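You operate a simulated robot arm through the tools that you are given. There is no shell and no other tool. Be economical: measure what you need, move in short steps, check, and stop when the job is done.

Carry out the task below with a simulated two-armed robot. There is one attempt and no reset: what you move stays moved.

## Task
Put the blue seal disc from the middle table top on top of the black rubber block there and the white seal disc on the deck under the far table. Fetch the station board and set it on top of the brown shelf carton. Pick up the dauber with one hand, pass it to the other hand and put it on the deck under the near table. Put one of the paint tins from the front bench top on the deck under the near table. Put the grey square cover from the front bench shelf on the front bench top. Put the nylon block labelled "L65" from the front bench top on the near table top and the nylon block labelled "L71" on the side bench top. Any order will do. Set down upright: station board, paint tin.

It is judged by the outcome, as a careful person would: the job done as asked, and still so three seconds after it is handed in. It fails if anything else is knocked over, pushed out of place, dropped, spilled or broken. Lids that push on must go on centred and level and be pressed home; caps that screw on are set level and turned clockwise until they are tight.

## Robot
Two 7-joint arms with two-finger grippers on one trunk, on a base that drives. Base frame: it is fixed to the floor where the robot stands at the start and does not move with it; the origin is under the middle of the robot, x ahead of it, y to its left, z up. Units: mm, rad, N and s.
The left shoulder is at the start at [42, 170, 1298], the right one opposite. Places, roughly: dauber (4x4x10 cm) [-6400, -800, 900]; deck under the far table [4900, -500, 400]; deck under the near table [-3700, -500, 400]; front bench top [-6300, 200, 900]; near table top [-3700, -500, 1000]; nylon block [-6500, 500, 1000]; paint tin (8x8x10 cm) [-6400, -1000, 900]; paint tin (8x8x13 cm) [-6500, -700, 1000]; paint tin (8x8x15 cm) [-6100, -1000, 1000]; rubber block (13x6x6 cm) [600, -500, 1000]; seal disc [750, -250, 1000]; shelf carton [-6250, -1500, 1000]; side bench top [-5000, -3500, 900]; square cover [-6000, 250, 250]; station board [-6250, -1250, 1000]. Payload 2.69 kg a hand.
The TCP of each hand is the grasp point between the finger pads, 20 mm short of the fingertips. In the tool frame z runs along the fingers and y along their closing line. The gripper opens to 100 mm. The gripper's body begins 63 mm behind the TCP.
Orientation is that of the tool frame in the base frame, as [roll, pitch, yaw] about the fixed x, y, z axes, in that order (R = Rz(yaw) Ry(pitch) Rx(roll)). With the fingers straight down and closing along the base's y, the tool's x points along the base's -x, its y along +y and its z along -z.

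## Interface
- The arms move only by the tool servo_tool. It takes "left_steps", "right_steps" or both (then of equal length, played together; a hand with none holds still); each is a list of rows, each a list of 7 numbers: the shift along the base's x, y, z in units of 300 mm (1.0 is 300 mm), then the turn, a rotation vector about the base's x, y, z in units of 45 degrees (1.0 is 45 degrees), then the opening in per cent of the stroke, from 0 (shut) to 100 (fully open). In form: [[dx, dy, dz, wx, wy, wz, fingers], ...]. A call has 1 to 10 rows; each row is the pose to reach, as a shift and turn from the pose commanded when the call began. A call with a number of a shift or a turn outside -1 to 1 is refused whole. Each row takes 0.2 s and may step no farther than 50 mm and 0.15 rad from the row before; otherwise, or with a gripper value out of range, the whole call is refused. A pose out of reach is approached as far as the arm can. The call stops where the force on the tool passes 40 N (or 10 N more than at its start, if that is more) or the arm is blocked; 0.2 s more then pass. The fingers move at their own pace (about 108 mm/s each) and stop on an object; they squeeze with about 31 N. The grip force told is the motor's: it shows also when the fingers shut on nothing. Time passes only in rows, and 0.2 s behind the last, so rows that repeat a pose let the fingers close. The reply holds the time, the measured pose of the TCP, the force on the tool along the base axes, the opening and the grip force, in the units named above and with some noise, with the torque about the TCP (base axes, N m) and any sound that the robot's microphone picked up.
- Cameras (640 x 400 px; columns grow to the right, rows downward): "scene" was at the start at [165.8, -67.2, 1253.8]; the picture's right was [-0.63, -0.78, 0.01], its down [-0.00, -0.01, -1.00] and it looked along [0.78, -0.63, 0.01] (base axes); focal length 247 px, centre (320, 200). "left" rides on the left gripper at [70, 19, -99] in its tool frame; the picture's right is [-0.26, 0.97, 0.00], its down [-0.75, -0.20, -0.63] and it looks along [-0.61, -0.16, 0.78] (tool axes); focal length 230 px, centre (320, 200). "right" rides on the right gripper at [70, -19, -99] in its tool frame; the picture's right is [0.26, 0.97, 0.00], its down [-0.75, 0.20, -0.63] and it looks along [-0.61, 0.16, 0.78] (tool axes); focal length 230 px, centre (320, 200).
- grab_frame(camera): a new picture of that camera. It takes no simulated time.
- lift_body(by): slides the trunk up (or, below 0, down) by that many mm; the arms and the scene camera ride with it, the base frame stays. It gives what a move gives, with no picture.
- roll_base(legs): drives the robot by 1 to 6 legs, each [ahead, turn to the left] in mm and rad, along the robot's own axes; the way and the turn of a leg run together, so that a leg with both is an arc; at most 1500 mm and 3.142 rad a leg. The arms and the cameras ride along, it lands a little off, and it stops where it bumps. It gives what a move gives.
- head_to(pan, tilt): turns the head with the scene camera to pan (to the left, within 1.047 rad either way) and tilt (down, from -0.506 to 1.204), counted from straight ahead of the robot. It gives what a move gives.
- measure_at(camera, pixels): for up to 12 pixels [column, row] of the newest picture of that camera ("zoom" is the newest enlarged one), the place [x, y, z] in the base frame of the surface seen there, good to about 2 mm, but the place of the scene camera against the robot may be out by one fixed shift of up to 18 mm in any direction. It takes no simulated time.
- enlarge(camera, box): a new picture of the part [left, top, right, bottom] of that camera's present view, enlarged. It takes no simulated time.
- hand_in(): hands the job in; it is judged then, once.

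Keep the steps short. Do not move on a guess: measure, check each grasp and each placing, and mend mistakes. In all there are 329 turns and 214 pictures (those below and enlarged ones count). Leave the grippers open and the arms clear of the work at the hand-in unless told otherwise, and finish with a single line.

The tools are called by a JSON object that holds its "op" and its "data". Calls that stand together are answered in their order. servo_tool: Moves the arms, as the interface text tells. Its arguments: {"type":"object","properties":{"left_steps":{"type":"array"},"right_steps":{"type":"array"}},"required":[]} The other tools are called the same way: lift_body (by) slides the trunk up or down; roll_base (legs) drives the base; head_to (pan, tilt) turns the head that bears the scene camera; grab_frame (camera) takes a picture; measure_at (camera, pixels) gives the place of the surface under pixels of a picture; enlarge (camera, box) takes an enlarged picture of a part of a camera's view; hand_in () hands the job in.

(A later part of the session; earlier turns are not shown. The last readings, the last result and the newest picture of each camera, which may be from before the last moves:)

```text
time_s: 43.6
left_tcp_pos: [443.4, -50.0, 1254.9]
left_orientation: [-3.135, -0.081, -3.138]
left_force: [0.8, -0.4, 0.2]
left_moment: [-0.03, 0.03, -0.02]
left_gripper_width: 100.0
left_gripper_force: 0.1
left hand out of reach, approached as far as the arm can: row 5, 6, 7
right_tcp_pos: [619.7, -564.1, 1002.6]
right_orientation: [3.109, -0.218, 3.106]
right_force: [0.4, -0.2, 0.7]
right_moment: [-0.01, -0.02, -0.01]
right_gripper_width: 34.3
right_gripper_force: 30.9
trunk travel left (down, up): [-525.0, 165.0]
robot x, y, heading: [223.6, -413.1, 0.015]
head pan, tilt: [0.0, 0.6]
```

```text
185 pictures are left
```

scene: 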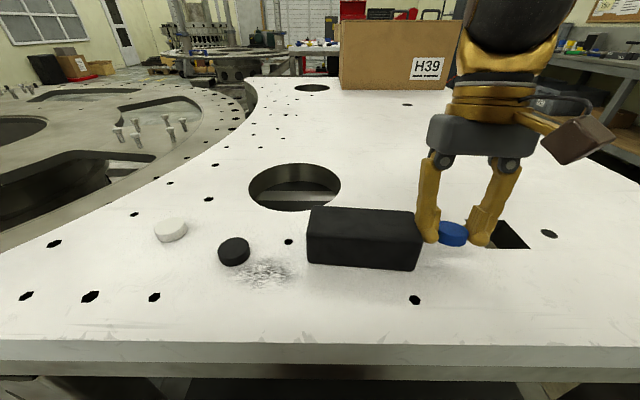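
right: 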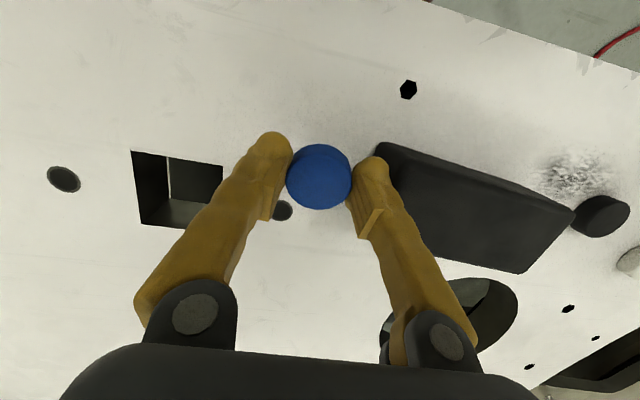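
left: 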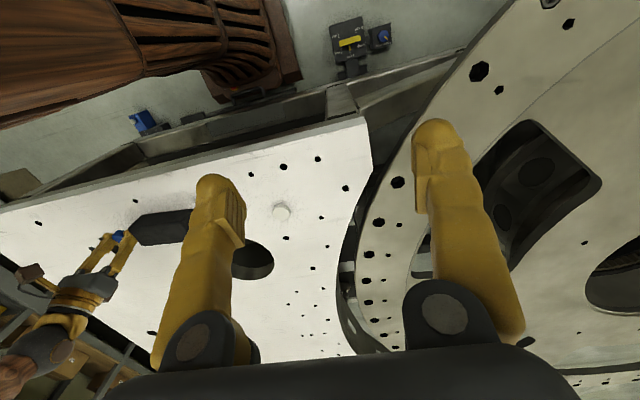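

The left hand is clear now. I raise the right hand straight up about 95 mm while righting its tilt.

{"op": "servo_tool", "data": {"right_steps": [[0, -0.03, 0.06, 0, 0, 0, 20], [0, -0.03, 0.14, -0.01, -0.06, 0.01, 20], [0, -0.03, 0.22, -0.02, -0.14, 0.02, 20], [0, -0.03, 0.3, -0.04, -0.22, 0.045, 20], [0, -0.03, 0.33, -0.04, -0.278, 0.045, 20], [0, -0.03, 0.33, -0.04, -0.278, 0.045, 20]]}}

{"op": "grab_frame", "data": {"camera": "right"}}

```text
time_s: 45.0
left_tcp_pos: [444.2, -50.9, 1253.8]
left_orientation: [-3.138, -0.082, 3.141]
left_force: [0.1, -0.2, -1.0]
left_moment: [0.02, 0.01, 0.0]
left_gripper_width: 100.1
left_gripper_force: 0.1
right_tcp_pos: [618.8, -572.6, 1101.7]
right_orientation: [3.131, 0.001, 3.138]
right_force: [0.2, -0.1, -0.3]
right_moment: [-0.01, -0.01, -0.01]
right_gripper_width: 34.3
right_gripper_force: 31.0
trunk travel left (down, up): [-525.0, 165.0]
robot x, y, heading: [226.7, -414.9, 0.007]
head pan, tilt: [0.0, 0.6]
```

```text
184 pictures are left
```

right: 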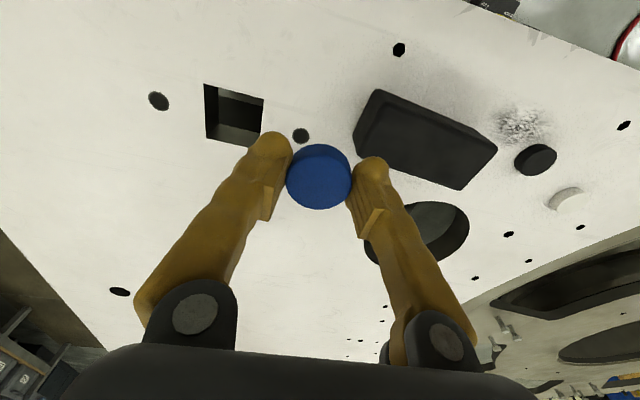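

Hand upright and free at (619,-573,1102). I measure the block's top corners and the white and dark discs.

{"op": "measure_at", "data": {"camera": "right", "pixels": [[381, 95], [490, 148], [458, 183], [362, 132], [425, 140], [534, 155], [566, 195], [566, 190]]}}

{"op": "measure_at", "data": {"camera": "scene", "pixels": [[313, 210], [414, 215], [310, 235], [416, 241], [170, 225], [233, 246], [453, 231]]}}

```text
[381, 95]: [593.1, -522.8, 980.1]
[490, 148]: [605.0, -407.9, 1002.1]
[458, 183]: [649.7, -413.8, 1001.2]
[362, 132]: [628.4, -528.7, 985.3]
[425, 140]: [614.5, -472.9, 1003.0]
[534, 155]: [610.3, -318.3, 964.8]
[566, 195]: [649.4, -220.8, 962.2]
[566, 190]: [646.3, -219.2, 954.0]
```

```text
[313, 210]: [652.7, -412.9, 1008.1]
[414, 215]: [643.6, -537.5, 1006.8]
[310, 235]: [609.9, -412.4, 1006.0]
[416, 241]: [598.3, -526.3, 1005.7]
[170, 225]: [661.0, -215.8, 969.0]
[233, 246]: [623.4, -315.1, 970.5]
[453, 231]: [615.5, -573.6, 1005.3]
```

The block got nudged about 20 mm toward +y by my finger. I will put the blue disc on its centre first, then slide the block back. I move over the block centre (624,-472) and lower to about z=1030.

{"op": "servo_tool", "data": {"right_steps": [[0.005, 0.1, 0, 0, 0, 0, 20], [0.01, 0.2, 0, 0, 0, 0, 20], [0.017, 0.3, 0, 0, 0, 0, 20], [0.017, 0.337, 0, 0, 0, 0, 20], [0.017, 0.337, -0.08, 0, 0, 0, 20], [0.017, 0.337, -0.16, 0, 0, 0, 20], [0.017, 0.337, -0.235, 0, 0, 0, 20], [0.017, 0.337, -0.235, 0, 0, 0, 20]]}}

{"op": "grab_frame", "data": {"camera": "right"}}

{"op": "enlarge", "data": {"camera": "scene", "box": [260, 160, 460, 285]}}

```text
time_s: 46.9
left_tcp_pos: [443.7, -50.7, 1253.8]
left_orientation: [-3.138, -0.085, -3.139]
left_force: [0.3, 0.3, 0.2]
left_moment: [0.01, -0.03, 0.02]
left_gripper_width: 100.1
left_gripper_force: 0.1
right_tcp_pos: [626.7, -510.2, 1043.3]
right_orientation: [3.075, 0.031, 3.118]
right_force: [0.0, 0.3, -1.2]
right_moment: [0.01, 0.01, 0.01]
right_gripper_width: 34.5
right_gripper_force: 31.1
right hand out of reach, approached as far as the arm can: row 2, 3, 4, 5, 6, 7, 8
trunk travel left (down, up): [-525.0, 165.0]
robot x, y, heading: [225.3, -415.4, 0.013]
head pan, tilt: [0.0, 0.6]
```

```text
183 pictures are left
```

right: 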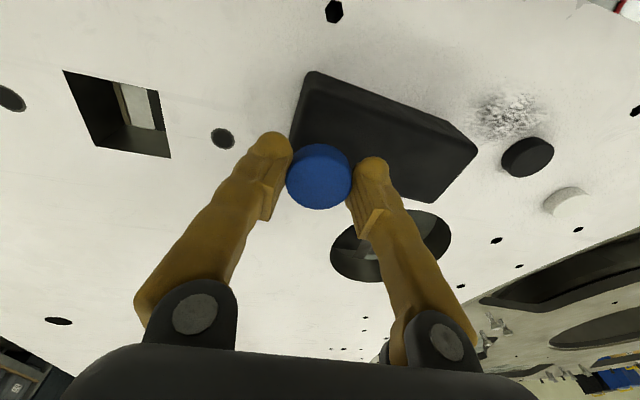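

```text
3.20 times, centred on (360, 222) of scene
```

zoom: 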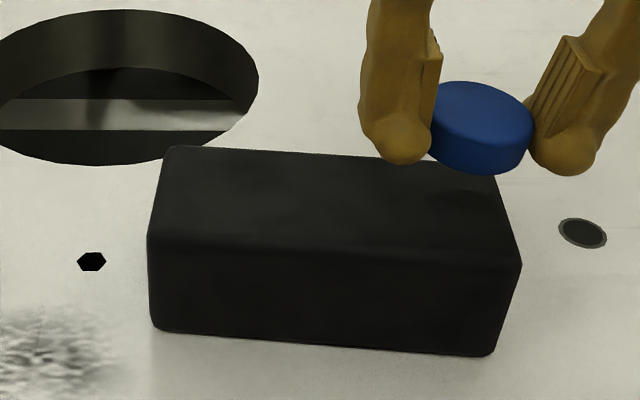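

The right hand cannot reach further inward. I raise the hand 50 mm, back off 40 mm and turn the base 0.16 to the left so the block lies to the right hand's own side.

{"op": "servo_tool", "data": {"right_steps": [[0, 0, 0.1, 0, 0, 0, 20], [0, 0, 0.2, 0, 0, 0, 20], [0, 0, 0.2, 0, 0, 0, 20]]}}

{"op": "roll_base", "data": {"legs": [[-40, 0], [0, 0.16]]}}

{"op": "servo_tool", "data": {"right_steps": [[0, 0, 0, 0, 0, 0, 20], [0, 0, 0, 0, 0, 0, 20]]}}

```text
time_s: 47.6
left_tcp_pos: [445.1, -51.5, 1253.6]
left_orientation: [-3.139, -0.082, -3.14]
left_force: [-0.6, -0.6, -0.5]
left_moment: [0.04, 0.04, -0.01]
left_gripper_width: 99.9
left_gripper_force: 0.2
right_tcp_pos: [616.5, -526.5, 1087.7]
right_orientation: [3.118, 0.003, 3.137]
right_force: [-0.2, 0.4, -1.1]
right_moment: [0.02, 0.01, 0.01]
right_gripper_width: 34.0
right_gripper_force: 31.0
right hand out of reach, approached as far as the arm can: row 1, 2, 3
trunk travel left (down, up): [-525.0, 165.0]
robot x, y, heading: [223.5, -410.1, 0.014]
head pan, tilt: [0.0, 0.6]
```

```text
time_s: 49.2
left_tcp_pos: [348.0, -19.4, 1254.3]
left_orientation: [-3.14, -0.087, -2.978]
left_force: [0.2, 0.1, 0.3]
left_moment: [-0.02, 0.07, -0.01]
left_gripper_width: 99.7
left_gripper_force: 0.1
right_tcp_pos: [594.0, -462.0, 1085.4]
right_orientation: [3.118, -0.005, -2.989]
right_force: [1.2, 1.1, -0.6]
right_moment: [0.0, 0.08, -0.01]
right_gripper_width: 34.5
right_gripper_force: 31.1
trunk travel left (down, up): [-525.0, 165.0]
robot x, y, heading: [184.6, -419.7, 0.171]
head pan, tilt: [0.0, 0.6]
```

```text
time_s: 49.8
left_tcp_pos: [335.7, -29.8, 1248.9]
left_orientation: [-3.104, -0.085, -2.977]
left_force: [1.4, -0.1, 0.0]
left_moment: [-0.01, 0.05, 0.02]
left_gripper_width: 100.0
left_gripper_force: 0.0
right_tcp_pos: [578.2, -465.4, 1089.9]
right_orientation: [3.12, 0.01, -2.985]
right_force: [0.1, -0.2, -1.1]
right_moment: [0.0, 0.03, 0.0]
right_gripper_width: 34.4
right_gripper_force: 31.1
trunk travel left (down, up): [-525.0, 165.0]
robot x, y, heading: [183.4, -416.5, 0.167]
head pan, tilt: [0.0, 0.6]
```

I move over (624,-474) and lower to z≈1028.

{"op": "servo_tool", "data": {"right_steps": [[0.08, -0.015, 0, -0.02, 0.01, 0, 20], [0.153, -0.03, 0, -0.028, 0.013, 0, 20], [0.153, -0.03, -0.07, -0.028, 0.013, 0, 20], [0.153, -0.03, -0.14, -0.028, 0.013, 0, 20], [0.153, -0.03, -0.2, -0.028, 0.013, 0, 20], [0.153, -0.03, -0.2, -0.028, 0.013, 0, 20]]}}

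{"op": "grab_frame", "data": {"camera": "right"}}

```text
time_s: 51.2
left_tcp_pos: [330.4, -31.7, 1250.6]
left_orientation: [-3.104, -0.083, -2.977]
left_force: [-1.2, 1.0, 0.1]
left_moment: [-0.02, -0.02, -0.01]
left_gripper_width: 100.0
left_gripper_force: 0.1
right_tcp_pos: [630.7, -472.8, 1047.9]
right_orientation: [3.087, 0.026, -3.026]
right_force: [0.2, 0.7, -0.1]
right_moment: [0.01, 0.02, -0.01]
right_gripper_width: 34.2
right_gripper_force: 30.8
trunk travel left (down, up): [-525.0, 165.0]
robot x, y, heading: [187.2, -413.6, 0.165]
head pan, tilt: [0.0, 0.6]
```

```text
181 pictures are left
```

right: 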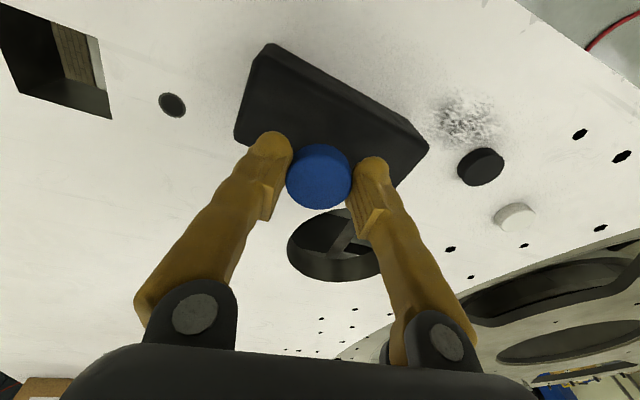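

It lags slightly: (631,-473,1048). I correct to (624,-474,1030) level, and check.

{"op": "servo_tool", "data": {"right_steps": [[-0.01, 0, -0.02, -0.03, 0.01, 0, 20], [-0.022, 0, -0.04, -0.07, 0.033, 0, 20], [-0.022, 0, -0.06, -0.07, 0.033, 0, 20], [-0.022, 0, -0.06, -0.07, 0.033, 0, 20]]}}

{"op": "enlarge", "data": {"camera": "scene", "box": [260, 140, 500, 290]}}

```text
time_s: 52.2
left_tcp_pos: [329.5, -31.0, 1251.1]
left_orientation: [-3.104, -0.082, -2.978]
left_force: [-0.8, 0.4, -0.8]
left_moment: [-0.01, 0.01, 0.0]
left_gripper_width: 100.1
left_gripper_force: 0.1
right_tcp_pos: [623.1, -483.6, 1024.5]
right_orientation: [3.128, -0.018, -3.039]
right_force: [1.5, -0.1, 0.0]
right_moment: [-0.02, -0.01, -0.01]
right_gripper_width: 34.3
right_gripper_force: 31.1
right hand out of reach, approached as far as the arm can: row 2, 3, 4
trunk travel left (down, up): [-525.0, 165.0]
robot x, y, heading: [186.2, -415.5, 0.174]
head pan, tilt: [0.0, 0.6]
```

```text
2.67 times, centred on (380, 215) of scene
```

zoom: 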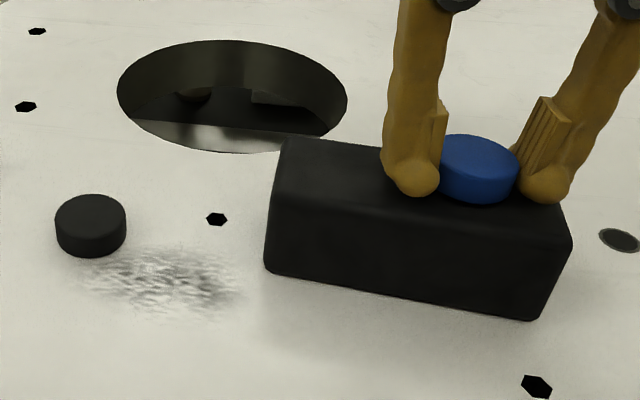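

The disc is just above the block near its middle. I lower gently to contact and open the fingers.

{"op": "servo_tool", "data": {"right_steps": [[0, 0, -0.006, 0, 0, 0, 20], [0, 0, -0.012, 0, 0, 0, 20], [0, 0, -0.012, 0, 0, 0, 60], [0, 0, -0.012, 0, 0, 0, 60], [0, 0, -0.012, 0, 0, 0, 60]]}}

{"op": "enlarge", "data": {"camera": "scene", "box": [260, 140, 500, 290]}}

```text
time_s: 53.4
left_tcp_pos: [329.3, -28.7, 1251.6]
left_orientation: [-3.105, -0.079, -2.978]
left_force: [-0.8, 0.2, 0.3]
left_moment: [0.01, 0.0, 0.01]
left_gripper_width: 99.9
left_gripper_force: 0.0
right_tcp_pos: [623.3, -486.2, 1022.3]
right_orientation: [3.13, -0.017, -3.044]
right_force: [2.0, 5.7, 32.9]
right_moment: [-1.01, -0.25, 0.22]
right_gripper_width: 56.2
right_gripper_force: 0.1
trunk travel left (down, up): [-525.0, 165.0]
robot x, y, heading: [181.8, -413.6, 0.168]
head pan, tilt: [0.0, 0.6]
```

```text
2.67 times, centred on (380, 215) of scene
```

zoom: 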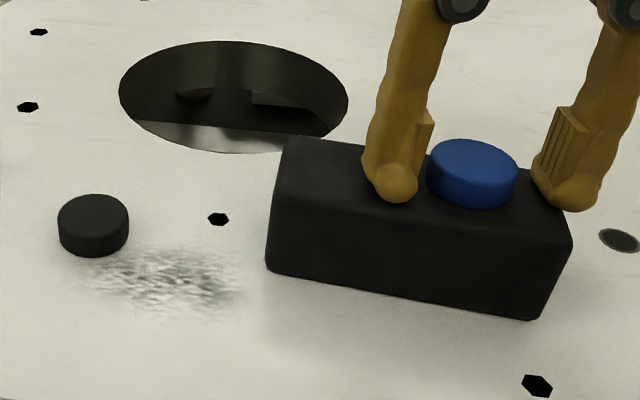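

The disc sits on the block. I lift away, open fully, and begin turning the hand about z so the fingers will straddle the block's 60 mm width.

{"op": "servo_tool", "data": {"right_steps": [[0, 0, 0.08, 0, 0, 0, 65], [0, -0.03, 0.2, 0, 0, 0.0, 100], [0, -0.06, 0.25, 0, 0, 0.19, 100], [0, -0.06, 0.25, 0, 0, 0.38, 100], [0, -0.06, 0.25, 0, 0, 0.57, 100], [0, -0.06, 0.25, 0, 0, 0.76, 100], [0, -0.06, 0.25, 0, 0, 0.95, 100], [0, -0.06, 0.25, 0, 0, 0.95, 100]]}}

{"op": "servo_tool", "data": {"right_steps": [[0, 0, 0, 0, 0, 0.19, 100], [0, 0, 0, 0, 0, 0.38, 100], [0, 0, 0, 0, 0, 0.57, 100], [0, 0, 0, 0, 0, 0.76, 100], [0, 0, 0, 0, 0, 0.92, 100], [0, 0, 0, 0, 0, 0.92, 100]]}}

{"op": "grab_frame", "data": {"camera": "right"}}

{"op": "grab_frame", "data": {"camera": "scene"}}

```text
time_s: 55.2
left_tcp_pos: [330.7, -29.0, 1250.6]
left_orientation: [-3.102, -0.081, -2.977]
left_force: [0.1, 0.2, -0.5]
left_moment: [0.01, 0.04, -0.02]
left_gripper_width: 100.4
left_gripper_force: 0.0
right_tcp_pos: [615.8, -500.1, 1089.2]
right_orientation: [-3.11, -0.017, -2.259]
right_force: [0.0, 1.1, 0.7]
right_moment: [0.0, 0.0, 0.01]
right_gripper_width: 100.2
right_gripper_force: 0.1
trunk travel left (down, up): [-525.0, 165.0]
robot x, y, heading: [185.5, -415.4, 0.172]
head pan, tilt: [0.0, 0.6]
```

```text
time_s: 56.6
left_tcp_pos: [330.7, -29.7, 1250.6]
left_orientation: [-3.103, -0.082, -2.979]
left_force: [0.1, 0.5, 0.9]
left_moment: [0.0, -0.01, 0.02]
left_gripper_width: 100.1
left_gripper_force: 0.1
right_tcp_pos: [613.5, -500.2, 1089.0]
right_orientation: [-3.098, -0.012, -1.529]
right_force: [-0.2, 0.4, 0.1]
right_moment: [-0.03, -0.02, -0.01]
right_gripper_width: 100.0
right_gripper_force: 0.1
trunk travel left (down, up): [-525.0, 165.0]
robot x, y, heading: [185.4, -418.2, 0.172]
head pan, tilt: [0.0, 0.6]
```

```text
178 pictures are left
```

right: 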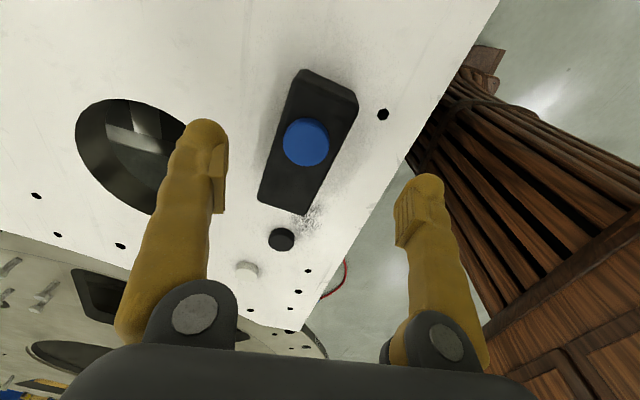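

```text
177 pictures are left
```

scene: 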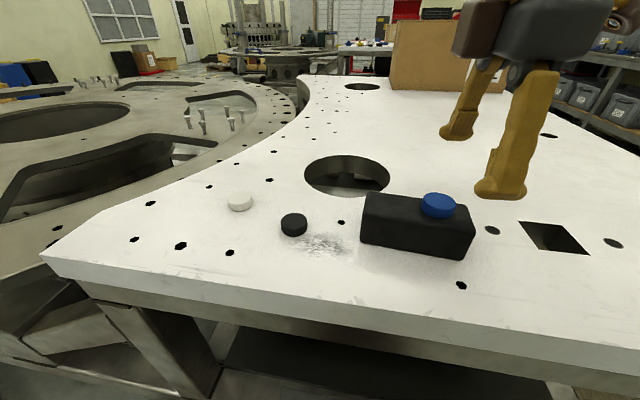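

The yaw worked. I measure the block's top corners and the disc in the right picture.

{"op": "measure_at", "data": {"camera": "right", "pixels": [[303, 76], [352, 95], [308, 208], [265, 196], [306, 142], [330, 90], [285, 200], [285, 125], [338, 150]]}}

```text
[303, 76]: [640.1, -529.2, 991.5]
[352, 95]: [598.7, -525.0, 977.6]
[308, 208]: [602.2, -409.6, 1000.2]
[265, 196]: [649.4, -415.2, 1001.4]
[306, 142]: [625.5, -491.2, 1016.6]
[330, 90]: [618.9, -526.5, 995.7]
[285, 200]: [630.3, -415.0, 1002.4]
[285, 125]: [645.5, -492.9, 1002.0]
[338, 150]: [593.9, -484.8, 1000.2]
```

I align to the block (turn -0.12), go to (623,-488), descend to z≈995 with open fingers straddling block and disc.

{"op": "servo_tool", "data": {"right_steps": [[0.015, 0.02, -0.05, 0.015, 0.055, -0.15, 100], [0.032, 0.04, -0.1, 0.015, 0.055, -0.153, 100], [0.032, 0.04, -0.1, 0.015, 0.055, -0.153, 100], [0.032, 0.04, -0.18, 0.015, 0.055, -0.153, 100], [0.032, 0.04, -0.18, 0.015, 0.055, -0.153, 100]]}}

{"op": "grab_frame", "data": {"camera": "right"}}

```text
time_s: 57.8
left_tcp_pos: [329.3, -29.4, 1250.7]
left_orientation: [-3.102, -0.081, -2.977]
left_force: [-0.1, 0.4, 0.3]
left_moment: [-0.02, -0.02, -0.01]
left_gripper_width: 99.9
left_gripper_force: 0.1
right_tcp_pos: [632.5, -488.0, 1045.8]
right_orientation: [-3.126, 0.033, -1.679]
right_force: [-0.2, -1.3, -0.9]
right_moment: [-0.01, -0.03, 0.03]
right_gripper_width: 99.9
right_gripper_force: 0.1
trunk travel left (down, up): [-525.0, 165.0]
robot x, y, heading: [186.6, -415.8, 0.17]
head pan, tilt: [0.0, 0.6]
```

```text
176 pictures are left
```

right: 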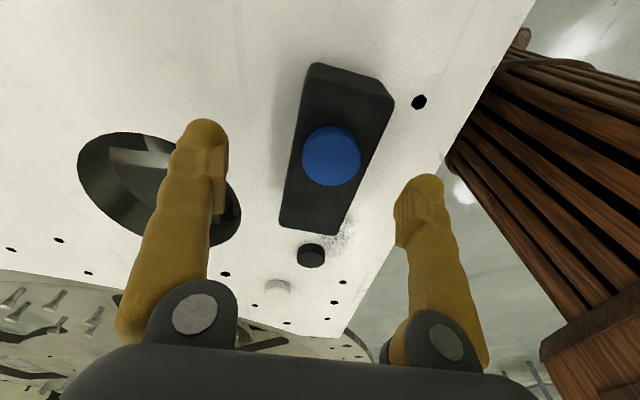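

Positions fine; I shift x by -8 and lower to about 997.

{"op": "servo_tool", "data": {"right_steps": [[-0.027, 0.0, -0.03, -0.042, 0.02, 0, 100], [-0.027, 0.0, -0.06, -0.042, 0.02, 0, 100], [-0.027, 0.0, -0.11, -0.042, 0.02, 0, 100], [-0.027, 0.0, -0.163, -0.042, 0.02, 0, 100], [-0.027, 0.0, -0.163, -0.042, 0.02, 0, 100]]}}

{"op": "enlarge", "data": {"camera": "scene", "box": [300, 120, 540, 270]}}

```text
time_s: 59.0
left_tcp_pos: [329.7, -30.4, 1250.8]
left_orientation: [-3.103, -0.081, -2.978]
left_force: [1.1, -0.2, 0.1]
left_moment: [0.0, -0.01, -0.01]
left_gripper_width: 100.1
left_gripper_force: 0.0
right_tcp_pos: [622.0, -492.9, 988.7]
right_orientation: [3.124, -0.01, -1.693]
right_force: [-0.2, 0.2, 0.3]
right_moment: [0.01, 0.0, -0.02]
right_gripper_width: 99.8
right_gripper_force: 0.1
trunk travel left (down, up): [-525.0, 165.0]
robot x, y, heading: [184.9, -412.8, 0.169]
head pan, tilt: [0.0, 0.6]
```

```text
2.67 times, centred on (420, 195) of scene
```

zoom: 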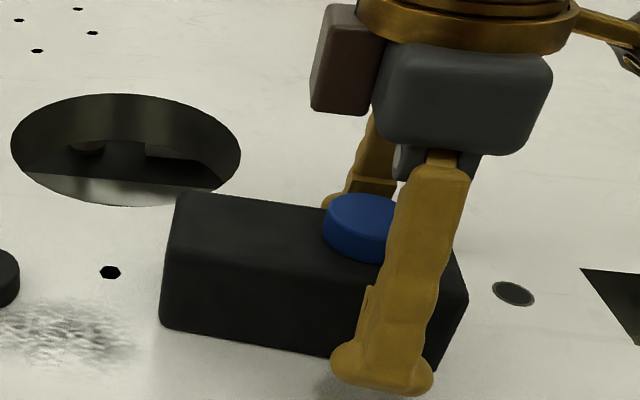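

Fingers straddle block and disc cleanly. I close gently on the block and slide it back by (+9,-18) with a slight turn.

{"op": "servo_tool", "data": {"right_steps": [[0, 0, 0, 0, 0, 0, 50], [0, 0, 0, 0, 0, 0, 50], [0, 0, 0, 0, 0, 0, 50], [0.008, -0.015, 0.003, 0, 0, 0.015, 50], [0.016, -0.03, 0.004, 0, 0, 0.03, 50], [0.024, -0.045, 0.004, 0, 0, 0.045, 50], [0.03, -0.06, 0.004, 0, 0, 0.06, 50], [0.03, -0.06, 0.0, 0, 0, 0.06, 50], [0.03, -0.06, 0.0, 0, 0, 0.06, 50]]}}

{"op": "grab_frame", "data": {"camera": "right"}}

```text
time_s: 61.0
left_tcp_pos: [328.8, -29.0, 1252.0]
left_orientation: [-3.1, -0.081, -2.978]
left_force: [0.5, 1.0, -1.2]
left_moment: [0.0, 0.02, -0.03]
left_gripper_width: 100.1
left_gripper_force: 0.1
right_tcp_pos: [628.9, -509.7, 987.4]
right_orientation: [3.128, -0.016, -1.639]
right_force: [2.2, 5.2, 25.3]
right_moment: [0.94, 0.08, 0.64]
right_gripper_width: 57.3
right_gripper_force: 31.0
trunk travel left (down, up): [-525.0, 165.0]
robot x, y, heading: [181.4, -418.1, 0.174]
head pan, tilt: [0.0, 0.6]
```

```text
174 pictures are left
```

right: 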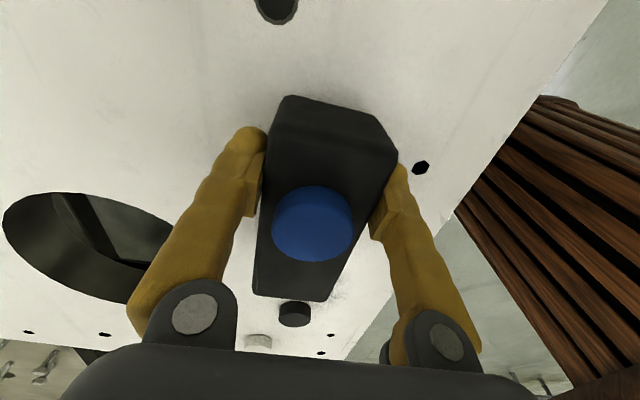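

Slid back with the disc staying on. I open, then raise straight up.

{"op": "servo_tool", "data": {"right_steps": [[0, 0, 0, 0, 0, 0, 100], [0, 0, 0, 0, 0, 0, 100], [0, 0, 0, 0, 0, 0, 100], [0, 0, 0.1, 0, 0, 0, 100], [0, 0, 0.25, 0, 0, 0, 100], [0, 0, 0.4, 0, 0, 0, 100], [0, 0, 0.5, 0, 0, 0, 100], [0, 0, 0.5, 0, 0, 0, 100]]}}

{"op": "grab_frame", "data": {"camera": "right"}}

```text
time_s: 62.8
left_tcp_pos: [329.4, -29.5, 1249.6]
left_orientation: [-3.104, -0.081, -2.978]
left_force: [-0.7, 0.0, 0.7]
left_moment: [-0.01, 0.02, 0.04]
left_gripper_width: 99.9
left_gripper_force: 0.0
right_tcp_pos: [623.2, -505.7, 1134.2]
right_orientation: [3.127, -0.043, -1.597]
right_force: [0.4, 0.0, -0.6]
right_moment: [0.0, -0.02, -0.02]
right_gripper_width: 99.8
right_gripper_force: 0.1
trunk travel left (down, up): [-525.0, 165.0]
robot x, y, heading: [184.7, -413.8, 0.172]
head pan, tilt: [0.0, 0.6]
```

```text
173 pictures are left
```

right: 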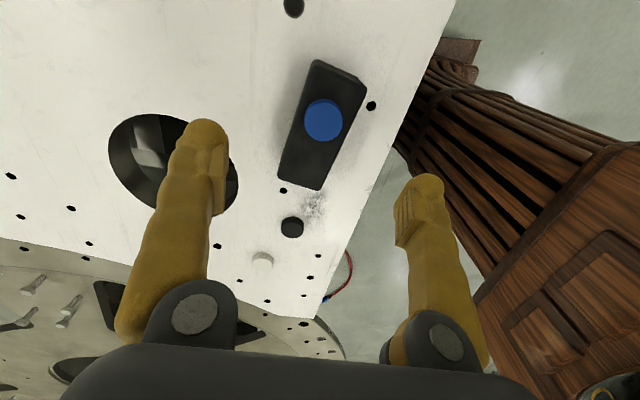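

Blue done. Now the white disc with the left hand: I turn the base back right by 0.17.

{"op": "roll_base", "data": {"legs": [[0, -0.17], [35, 0]]}}

{"op": "servo_tool", "data": {"left_steps": [[0.1, -0.1, -0.05, 0.0, -0.03, 0, 100], [0.2, -0.2, -0.12, 0.02, -0.06, 0, 100], [0.3, -0.3, -0.2, 0.03, -0.1, 0, 100], [0.4, -0.4, -0.3, 0.05, -0.1, 0, 100], [0.5, -0.5, -0.4, 0.05, -0.1, 0, 100], [0.6, -0.5, -0.5, 0.05, -0.1, 0, 100], [0.65, -0.5, -0.55, 0.05, -0.1, 0, 100], [0.65, -0.5, -0.55, 0.05, -0.1, 0, 100]], "right_steps": [[0, -0.05, 0, 0, 0, -0.18, 100], [0, -0.1, 0, 0, 0, -0.36, 100], [0, -0.15, 0, 0, 0, -0.54, 100], [0, -0.2, 0, 0, 0, -0.72, 100], [0, -0.25, 0, 0, 0, -0.9, 100], [0, -0.3, 0, 0, 0, -0.98, 100], [0, -0.3, 0, 0, 0, -0.98, 100], [0, -0.3, 0, 0, 0, -0.98, 100]]}}

{"op": "grab_frame", "data": {"camera": "left"}}

```text
time_s: 64.4
left_tcp_pos: [423.7, -56.4, 1258.7]
left_orientation: [-3.141, -0.061, 3.136]
left_force: [-0.5, -0.7, 2.3]
left_moment: [0.09, -0.01, 0.01]
left_gripper_width: 99.8
left_gripper_force: 0.1
right_tcp_pos: [632.2, -575.1, 1139.3]
right_orientation: [-3.141, -0.037, -1.762]
right_force: [0.7, 1.2, 1.0]
right_moment: [-0.21, -0.06, -0.01]
right_gripper_width: 99.7
right_gripper_force: 0.1
trunk travel left (down, up): [-525.0, 165.0]
robot x, y, heading: [218.6, -415.7, 0.002]
head pan, tilt: [0.0, 0.6]
```

```text
refused: row 4 steps farther than a row can; nothing moved
```

```text
172 pictures are left
```

left: 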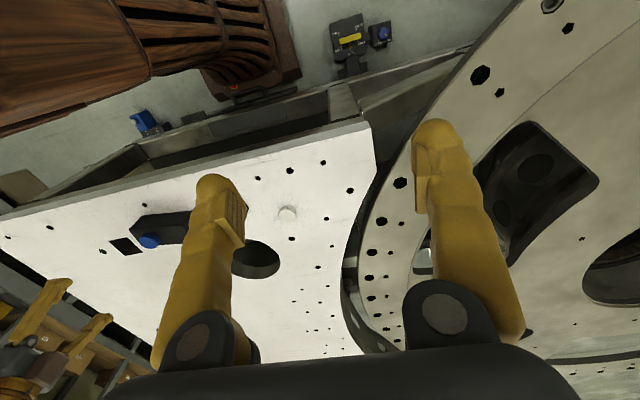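

A row was too long. Same move in shorter rows: left hand toward (645,-215,1075).

{"op": "servo_tool", "data": {"left_steps": [[0.08, -0.06, -0.06, 0.0, -0.02, 0, 100], [0.17, -0.12, -0.13, 0.0, -0.04, 0, 100], [0.26, -0.18, -0.2, 0.0, -0.06, 0, 100], [0.35, -0.24, -0.27, 0, -0.08, 0, 100], [0.44, -0.3, -0.34, 0, -0.1, 0, 100], [0.53, -0.36, -0.41, 0, -0.1, 0, 100], [0.62, -0.43, -0.48, 0, -0.1, 0, 100], [0.71, -0.5, -0.55, 0, -0.1, 0, 100], [0.76, -0.54, -0.6, 0, -0.1, 0, 100], [0.76, -0.54, -0.6, 0, -0.1, 0, 100]], "right_steps": [[0, -0.05, 0, 0, 0, -0.15, 100], [0, -0.1, 0, 0, 0, -0.3, 100], [0, -0.15, 0, 0, 0, -0.45, 100], [0, -0.2, 0, 0, 0, -0.6, 100], [0, -0.25, 0, 0, 0, -0.75, 100], [0, -0.3, 0, 0, 0, -0.9, 100], [0, -0.3, 0, 0, 0, -0.98, 100], [0, -0.3, 0, 0, 0, -0.98, 100], [0, -0.3, 0, 0, 0, -0.98, 100], [0, -0.3, 0, 0, 0, -0.98, 100]]}}

{"op": "grab_frame", "data": {"camera": "left"}}

```text
time_s: 66.6
left_tcp_pos: [641.7, -219.0, 1078.9]
left_orientation: [-3.14, 0.026, 3.134]
left_force: [0.5, -0.9, 0.1]
left_moment: [-0.02, -0.01, 0.01]
left_gripper_width: 100.0
left_gripper_force: 0.0
right_tcp_pos: [625.3, -667.0, 1144.4]
right_orientation: [3.14, -0.021, -2.545]
right_force: [-0.3, 0.0, 0.3]
right_moment: [-0.01, -0.04, 0.02]
right_gripper_width: 100.1
right_gripper_force: 0.0
trunk travel left (down, up): [-525.0, 165.0]
robot x, y, heading: [220.2, -413.5, 0.007]
head pan, tilt: [0.0, 0.6]
```

```text
171 pictures are left
```

left: 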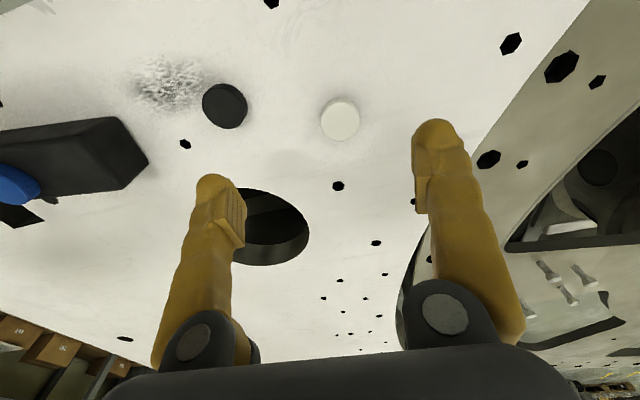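

White disc at (339,120). I measure it.

{"op": "measure_at", "data": {"camera": "left", "pixels": [[339, 120], [322, 120], [357, 120], [339, 103], [225, 103]]}}

```text
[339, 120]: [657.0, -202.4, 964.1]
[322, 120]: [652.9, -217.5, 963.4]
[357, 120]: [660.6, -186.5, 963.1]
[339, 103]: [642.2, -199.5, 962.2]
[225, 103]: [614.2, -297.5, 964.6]
```

The left hand's own measure says (656,-202), which I use. I move over it at z≈1010 and look again.

{"op": "servo_tool", "data": {"left_steps": [[0.02, 0.03, -0.07, 0, 0.03, 0, 80], [0.045, 0.057, -0.14, 0, 0.033, 0, 80], [0.045, 0.057, -0.22, 0, 0.033, 0, 80], [0.045, 0.057, -0.22, 0, 0.033, 0, 80]]}}

{"op": "grab_frame", "data": {"camera": "left"}}

{"op": "measure_at", "data": {"camera": "left", "pixels": [[325, 135], [335, 130], [320, 120]]}}

```text
time_s: 67.6
left_tcp_pos: [656.4, -201.6, 1014.5]
left_orientation: [3.141, 0.002, 3.136]
left_force: [-0.3, -0.9, 0.3]
left_moment: [-0.01, -0.03, -0.05]
left_gripper_width: 79.8
left_gripper_force: 0.0
right_tcp_pos: [625.0, -666.2, 1142.7]
right_orientation: [3.136, -0.023, -2.546]
right_force: [-0.5, -1.0, 0.4]
right_moment: [0.0, -0.01, -0.01]
right_gripper_width: 99.9
right_gripper_force: 0.1
trunk travel left (down, up): [-525.0, 165.0]
robot x, y, heading: [218.9, -409.4, 0.001]
head pan, tilt: [0.0, 0.6]
```

```text
170 pictures are left
```

left: 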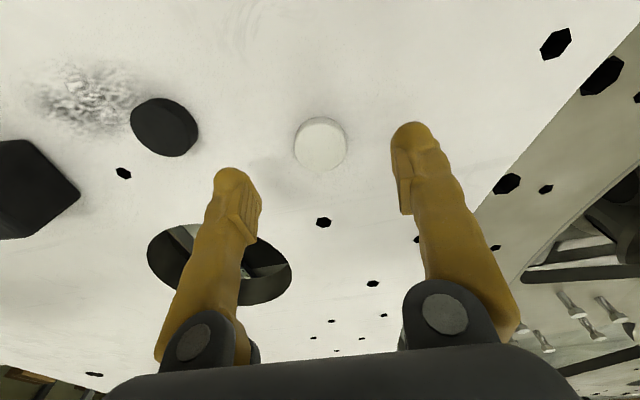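

```text
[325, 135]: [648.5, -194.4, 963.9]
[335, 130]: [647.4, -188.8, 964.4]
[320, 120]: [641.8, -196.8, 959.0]
```

Disc centre is (653,-197). I adjust, lower to z≈972 and close.

{"op": "servo_tool", "data": {"left_steps": [[-0.01, 0.015, -0.05, 0, 0, 0, 80], [-0.01, 0.015, -0.1, 0, 0, 0, 80], [-0.01, 0.015, -0.141, 0, 0, 0, 80], [-0.01, 0.015, -0.141, 0, 0, 0, 80], [-0.01, 0.015, -0.141, 0, 0, 0, 20], [-0.01, 0.015, -0.141, 0, 0, 0, 20], [-0.01, 0.015, -0.141, 0, 0, 0, 20]]}}

{"op": "grab_frame", "data": {"camera": "left"}}

```text
time_s: 69.2
left_tcp_pos: [653.1, -197.8, 970.6]
left_orientation: [3.142, 0.001, 3.136]
left_force: [1.1, -0.3, 0.2]
left_moment: [-0.03, -0.01, -0.02]
left_gripper_width: 34.4
left_gripper_force: 30.9
right_tcp_pos: [624.5, -666.6, 1142.3]
right_orientation: [3.134, -0.027, -2.544]
right_force: [-0.7, -0.2, 0.0]
right_moment: [0.02, -0.02, 0.01]
right_gripper_width: 99.8
right_gripper_force: 0.0
trunk travel left (down, up): [-525.0, 165.0]
robot x, y, heading: [219.1, -418.8, 0.004]
head pan, tilt: [0.0, 0.6]
```

```text
169 pictures are left
```

left: 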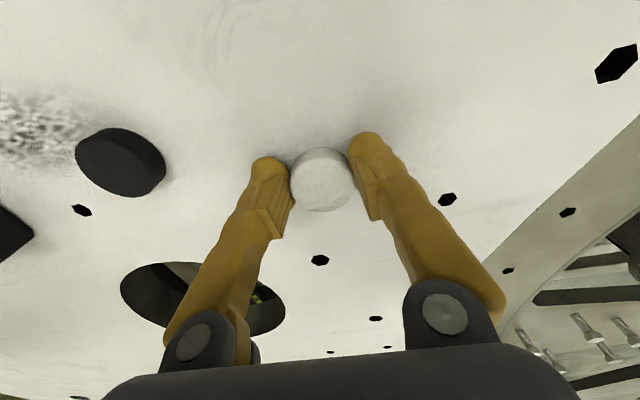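

White disc gripped. I lift it high and draw both hands back closer to the body.

{"op": "servo_tool", "data": {"left_steps": [[0, 0, 0.15, 0, 0, 0, 20], [0, 0, 0.3, 0, 0, 0, 20], [0, 0, 0.45, 0, 0, 0, 20], [0, 0, 0.6, 0, 0, 0, 20], [-0.12, 0, 0.7, 0, 0, 0, 20], [-0.25, 0.0, 0.75, 0, 0, 0, 20], [-0.38, 0, 0.8, 0, 0, 0, 20], [-0.5, 0, 0.8, 0, 0, 0, 20], [-0.5, 0, 0.8, 0, 0, 0, 20]], "right_steps": [[-0.08, 0, 0, 0, 0, -0.13, 100], [-0.16, 0, 0, 0, 0, -0.26, 100], [-0.24, 0, 0.05, 0, 0, -0.39, 100], [-0.32, 0, 0.1, 0, 0, -0.52, 100], [-0.4, 0, 0.15, 0, 0, -0.65, 100], [-0.48, 0, 0.2, 0, 0, -0.76, 100], [-0.5, 0, 0.25, 0, 0, -0.76, 100], [-0.5, 0, 0.25, 0, 0, -0.76, 100], [-0.5, 0, 0.25, 0, 0, -0.76, 100]]}}

{"op": "head_to", "data": {"pan": 0.0, "tilt": 0.2}}

{"op": "grab_frame", "data": {"camera": "scene"}}

```text
time_s: 71.2
left_tcp_pos: [499.4, -199.5, 1205.0]
left_orientation: [3.14, -0.025, 3.134]
left_force: [0.0, -1.0, -0.1]
left_moment: [0.02, 0.03, 0.0]
left_gripper_width: 34.4
left_gripper_force: 31.0
right_tcp_pos: [496.0, -684.2, 1188.7]
right_orientation: [-3.136, -0.06, -3.132]
right_force: [-0.8, 0.2, -0.1]
right_moment: [0.04, -0.04, -0.01]
right_gripper_width: 100.1
right_gripper_force: 0.1
right hand out of reach, approached as far as the arm can: row 6, 7, 8, 9
trunk travel left (down, up): [-525.0, 165.0]
robot x, y, heading: [219.1, -416.6, 0.002]
head pan, tilt: [0.0, 0.6]
```

```text
time_s: 72.0
left_tcp_pos: [501.4, -198.2, 1204.8]
left_orientation: [3.141, -0.025, 3.133]
left_force: [0.7, -0.3, -1.0]
left_moment: [-0.02, -0.02, 0.0]
left_gripper_width: 33.8
left_gripper_force: 30.8
right_tcp_pos: [495.6, -683.8, 1189.8]
right_orientation: [-3.134, -0.061, -3.129]
right_force: [-0.4, -0.3, -0.3]
right_moment: [0.03, -0.01, 0.02]
right_gripper_width: 99.9
right_gripper_force: 0.0
trunk travel left (down, up): [-525.0, 165.0]
robot x, y, heading: [220.6, -415.4, 0.003]
head pan, tilt: [0.0, 0.201]
```

```text
168 pictures are left
```

scene: 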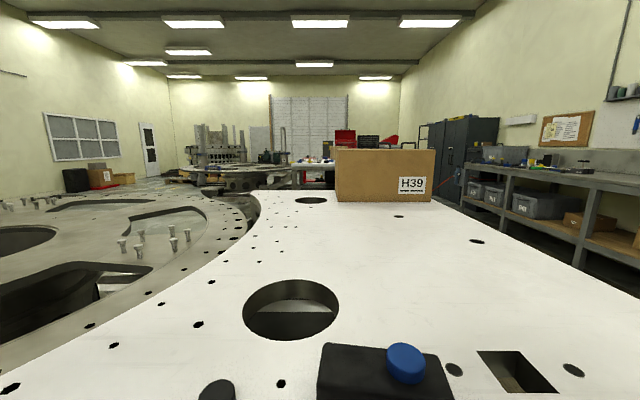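

I see an aisle on the right between the table (edge y≈-1000) and the wall bench. I back off, turn right, go to y≈-1750, turn to face +x and look.

{"op": "roll_base", "data": {"legs": [[-280, 0], [0, -1.571], [1330, 0], [0, 1.571]]}}

{"op": "head_to", "data": {"pan": 0.0, "tilt": 0.35}}

{"op": "grab_frame", "data": {"camera": "scene"}}

```text
time_s: 88.1
left_tcp_pos: [223.0, -1532.5, 1204.6]
left_orientation: [-3.141, -0.025, 3.13]
left_force: [-0.2, 0.3, -0.6]
left_moment: [0.02, -0.03, -0.01]
left_gripper_width: 35.1
left_gripper_force: 31.4
right_tcp_pos: [217.8, -2018.4, 1187.3]
right_orientation: [-3.135, -0.063, -3.134]
right_force: [-1.2, -0.1, 0.7]
right_moment: [-0.03, -0.01, 0.01]
right_gripper_width: 100.0
right_gripper_force: 0.0
trunk travel left (down, up): [-525.0, 165.0]
robot x, y, heading: [-55.3, -1754.7, -0.003]
head pan, tilt: [0.0, 0.201]
```

```text
time_s: 88.8
left_tcp_pos: [196.8, -1531.9, 1193.4]
left_orientation: [-3.14, -0.078, 3.131]
left_force: [-0.1, 0.3, -0.4]
left_moment: [-0.01, -0.03, -0.01]
left_gripper_width: 35.3
left_gripper_force: 31.5
right_tcp_pos: [190.8, -2017.7, 1176.3]
right_orientation: [-3.137, -0.117, -3.131]
right_force: [0.1, 1.1, 0.2]
right_moment: [0.0, 0.03, 0.01]
right_gripper_width: 99.8
right_gripper_force: 0.1
trunk travel left (down, up): [-525.0, 165.0]
robot x, y, heading: [-56.7, -1752.8, -0.003]
head pan, tilt: [0.0, 0.351]
```

```text
167 pictures are left
```

scene: 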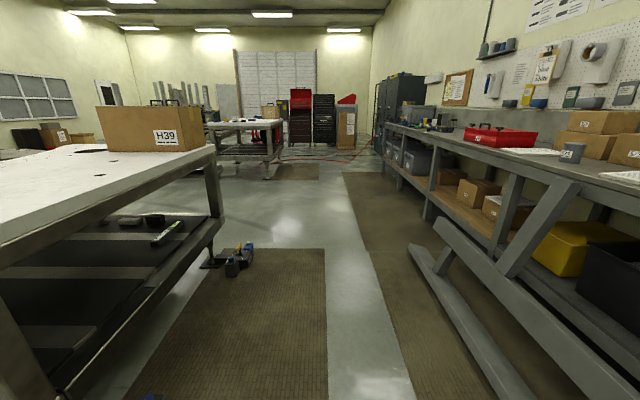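

The aisle is open to the far table at (245,140). I measure the bench rail, the table feet and the far table.

{"op": "measure_at", "data": {"camera": "scene", "pixels": [[415, 250], [440, 290], [490, 370], [250, 250], [245, 268], [218, 240], [267, 178], [280, 150], [215, 155], [330, 160], [300, 162], [60, 385]]}}

{"op": "enlarge", "data": {"camera": "scene", "box": [180, 70, 420, 220]}}

```text
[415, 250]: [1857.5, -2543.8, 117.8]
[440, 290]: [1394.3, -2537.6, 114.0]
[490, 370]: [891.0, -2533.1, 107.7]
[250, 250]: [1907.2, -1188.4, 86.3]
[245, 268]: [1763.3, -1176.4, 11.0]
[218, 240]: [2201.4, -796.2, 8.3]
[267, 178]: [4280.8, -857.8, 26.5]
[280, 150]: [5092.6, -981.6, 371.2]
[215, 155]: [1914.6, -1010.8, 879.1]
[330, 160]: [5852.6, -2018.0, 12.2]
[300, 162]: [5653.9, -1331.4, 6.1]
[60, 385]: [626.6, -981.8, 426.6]
```

```text
2.67 times, centred on (300, 145) of scene
```

zoom: 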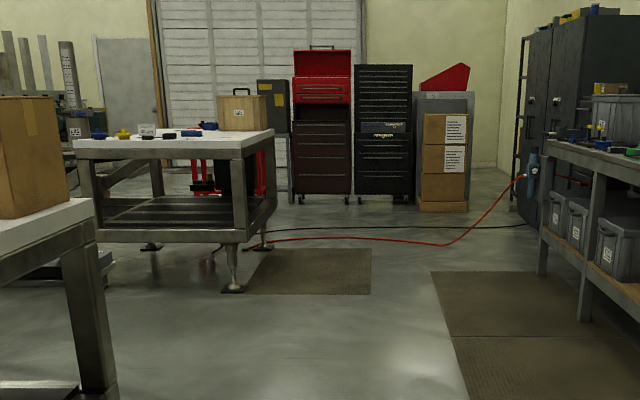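

The way is clear: table foot at y≈-1180, bench rail at y≈-2540. I drive 3300 mm ahead along y≈-1755.

{"op": "roll_base", "data": {"legs": [[1500, 0], [1500, 0], [300, 0], [0, 0.6]]}}

{"op": "grab_frame", "data": {"camera": "scene"}}

```text
time_s: 106.5
left_tcp_pos: [3302.5, -1421.7, 1202.7]
left_orientation: [3.141, -0.033, -2.548]
left_force: [-0.3, 0.9, -0.5]
left_moment: [-0.01, -0.01, -0.01]
left_gripper_width: 35.1
left_gripper_force: 31.8
right_tcp_pos: [3581.3, -1824.8, 1181.0]
right_orientation: [3.137, -0.084, -2.527]
right_force: [0.0, 0.0, 0.0]
right_moment: [0.0, -0.01, 0.0]
right_gripper_width: 100.0
right_gripper_force: 0.0
trunk travel left (down, up): [-525.0, 165.0]
robot x, y, heading: [3218.3, -1750.8, 0.607]
head pan, tilt: [0.0, 0.351]
```

```text
165 pictures are left
```

scene: 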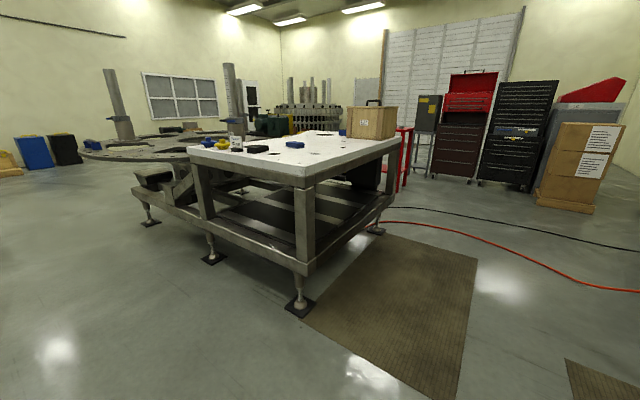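

The far table with its deck is ahead. I measure the deck, beams and feet.

{"op": "measure_at", "data": {"camera": "scene", "pixels": [[305, 262], [208, 222], [385, 205], [300, 305], [258, 228], [275, 215], [320, 215], [345, 235], [302, 175], [190, 150], [310, 240], [235, 215]]}}

{"op": "enlarge", "data": {"camera": "scene", "box": [180, 130, 420, 280]}}

```text
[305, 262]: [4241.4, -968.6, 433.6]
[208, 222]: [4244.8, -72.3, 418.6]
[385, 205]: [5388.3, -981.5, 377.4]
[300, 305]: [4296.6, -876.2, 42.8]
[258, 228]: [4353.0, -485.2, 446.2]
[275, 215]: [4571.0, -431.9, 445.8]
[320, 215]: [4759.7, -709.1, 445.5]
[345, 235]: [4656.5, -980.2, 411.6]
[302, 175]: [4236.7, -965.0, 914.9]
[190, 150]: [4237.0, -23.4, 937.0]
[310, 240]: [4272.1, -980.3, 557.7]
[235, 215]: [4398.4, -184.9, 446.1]
```

```text
2.67 times, centred on (300, 205) of scene
```

zoom: 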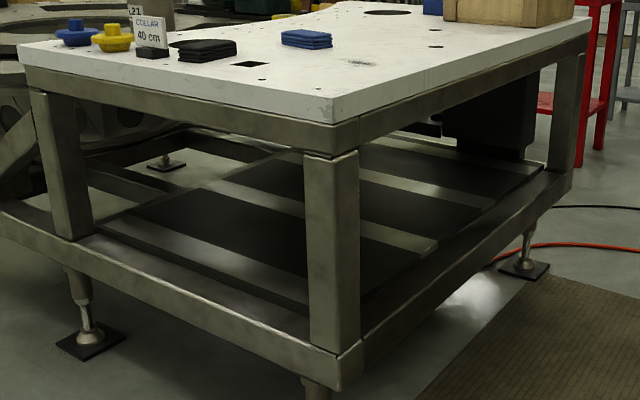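

The deck surface is at z≈440, its front beam at x≈4241, feet at y≈-876 and about -100. I drive to about (3650,-490) facing the table front.

{"op": "roll_base", "data": {"legs": [[0, 0.629], [1332, 0], [0, -1.236]]}}

{"op": "head_to", "data": {"pan": 0.0, "tilt": 0.6}}

{"op": "grab_frame", "data": {"camera": "scene"}}

```text
time_s: 118.0
left_tcp_pos: [3910.5, -279.9, 1204.1]
left_orientation: [-3.137, -0.03, 3.127]
left_force: [-0.5, -0.4, 0.0]
left_moment: [-0.02, 0.01, -0.03]
left_gripper_width: 35.5
left_gripper_force: 30.7
right_tcp_pos: [3902.7, -771.1, 1176.1]
right_orientation: [3.13, -0.096, 3.14]
right_force: [0.6, -0.5, -0.3]
right_moment: [0.01, -0.01, -0.02]
right_gripper_width: 99.7
right_gripper_force: 0.1
trunk travel left (down, up): [-525.0, 165.0]
robot x, y, heading: [3660.2, -495.7, -0.011]
head pan, tilt: [0.0, 0.351]
```

```text
time_s: 118.8
left_tcp_pos: [3906.4, -282.9, 1205.4]
left_orientation: [-3.116, -0.043, -3.117]
left_force: [-0.1, -0.4, -0.1]
left_moment: [0.0, -0.02, -0.05]
left_gripper_width: 35.4
left_gripper_force: 31.0
right_tcp_pos: [3899.9, -777.0, 1175.8]
right_orientation: [-3.136, -0.094, -3.121]
right_force: [0.0, 0.5, -2.0]
right_moment: [-0.02, 0.01, -0.02]
right_gripper_width: 100.0
right_gripper_force: 0.1
trunk travel left (down, up): [-525.0, 165.0]
robot x, y, heading: [3663.1, -498.7, -0.013]
head pan, tilt: [0.0, 0.6]
```

```text
163 pictures are left
```

scene: 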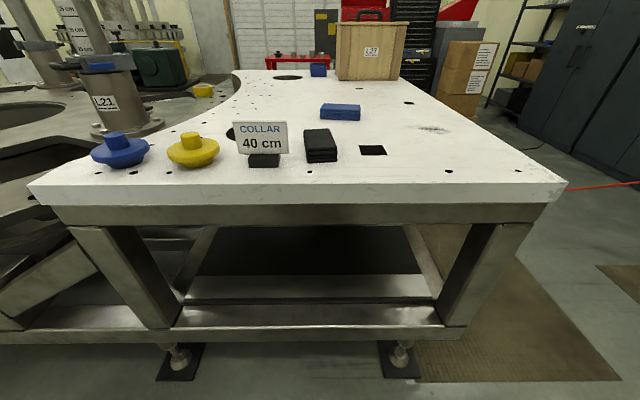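

I see the table front square ahead. Here I begin tilting the left hand's fingers forward (for reaching in under the top), moving it ahead as it tilts, above table height.

{"op": "servo_tool", "data": {"left_steps": [[0.1, 0, 0, 0, -0.15, 0, 20], [0.2, 0, 0, 0, -0.3, 0, 20], [0.3, 0, 0, 0, -0.45, 0, 20], [0.4, 0, 0, 0, -0.6, 0, 20], [0.5, 0, 0, 0, -0.75, 0, 20], [0.6, 0, 0, 0, -0.9, 0, 20], [0.6, 0, 0, 0, -1.0, 0, 20], [0.6, 0, 0, 0, -1.0, 0, 20]]}}

{"op": "lift_body", "data": {"by": -450}}

{"op": "head_to", "data": {"pan": 0.1, "tilt": 0.35}}

{"op": "grab_frame", "data": {"camera": "scene"}}

```text
time_s: 120.6
left_tcp_pos: [4081.7, -279.8, 1214.1]
left_orientation: [3.137, 0.789, -3.141]
left_force: [-0.3, -0.7, 0.6]
left_moment: [0.02, -0.02, 0.01]
left_gripper_width: 35.1
left_gripper_force: 30.8
left hand out of reach, approached as far as the arm can: row 1, 2
right_tcp_pos: [3900.2, -777.0, 1175.2]
right_orientation: [-3.136, -0.094, -3.121]
right_force: [-1.0, 0.5, 0.9]
right_moment: [-0.01, -0.03, 0.01]
right_gripper_width: 99.8
right_gripper_force: 0.1
trunk travel left (down, up): [-525.0, 165.0]
robot x, y, heading: [3664.8, -496.2, -0.013]
head pan, tilt: [0.0, 0.6]
```

```text
refused: -450 is not a number from -400 to 400
```

```text
time_s: 121.4
left_tcp_pos: [4081.2, -277.8, 1213.1]
left_orientation: [3.137, 0.789, -3.14]
left_force: [-0.2, -0.7, 0.1]
left_moment: [0.01, 0.02, -0.02]
left_gripper_width: 35.6
left_gripper_force: 30.5
right_tcp_pos: [3901.5, -776.8, 1176.8]
right_orientation: [-3.137, -0.094, -3.121]
right_force: [0.0, 0.5, 0.1]
right_moment: [0.0, 0.02, 0.01]
right_gripper_width: 100.1
right_gripper_force: 0.0
trunk travel left (down, up): [-525.0, 165.0]
robot x, y, heading: [3664.7, -496.4, -0.014]
head pan, tilt: [0.099, 0.351]
```

```text
162 pictures are left
```

scene: 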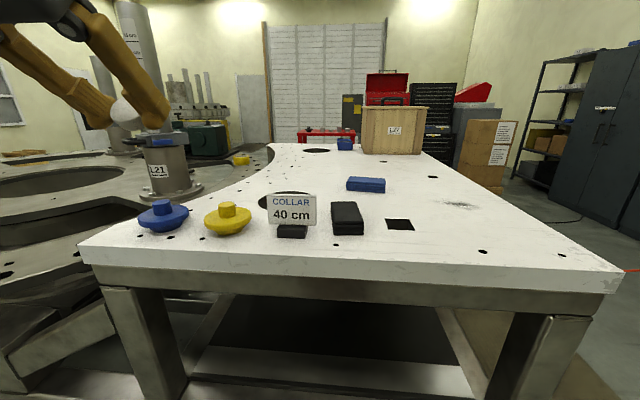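

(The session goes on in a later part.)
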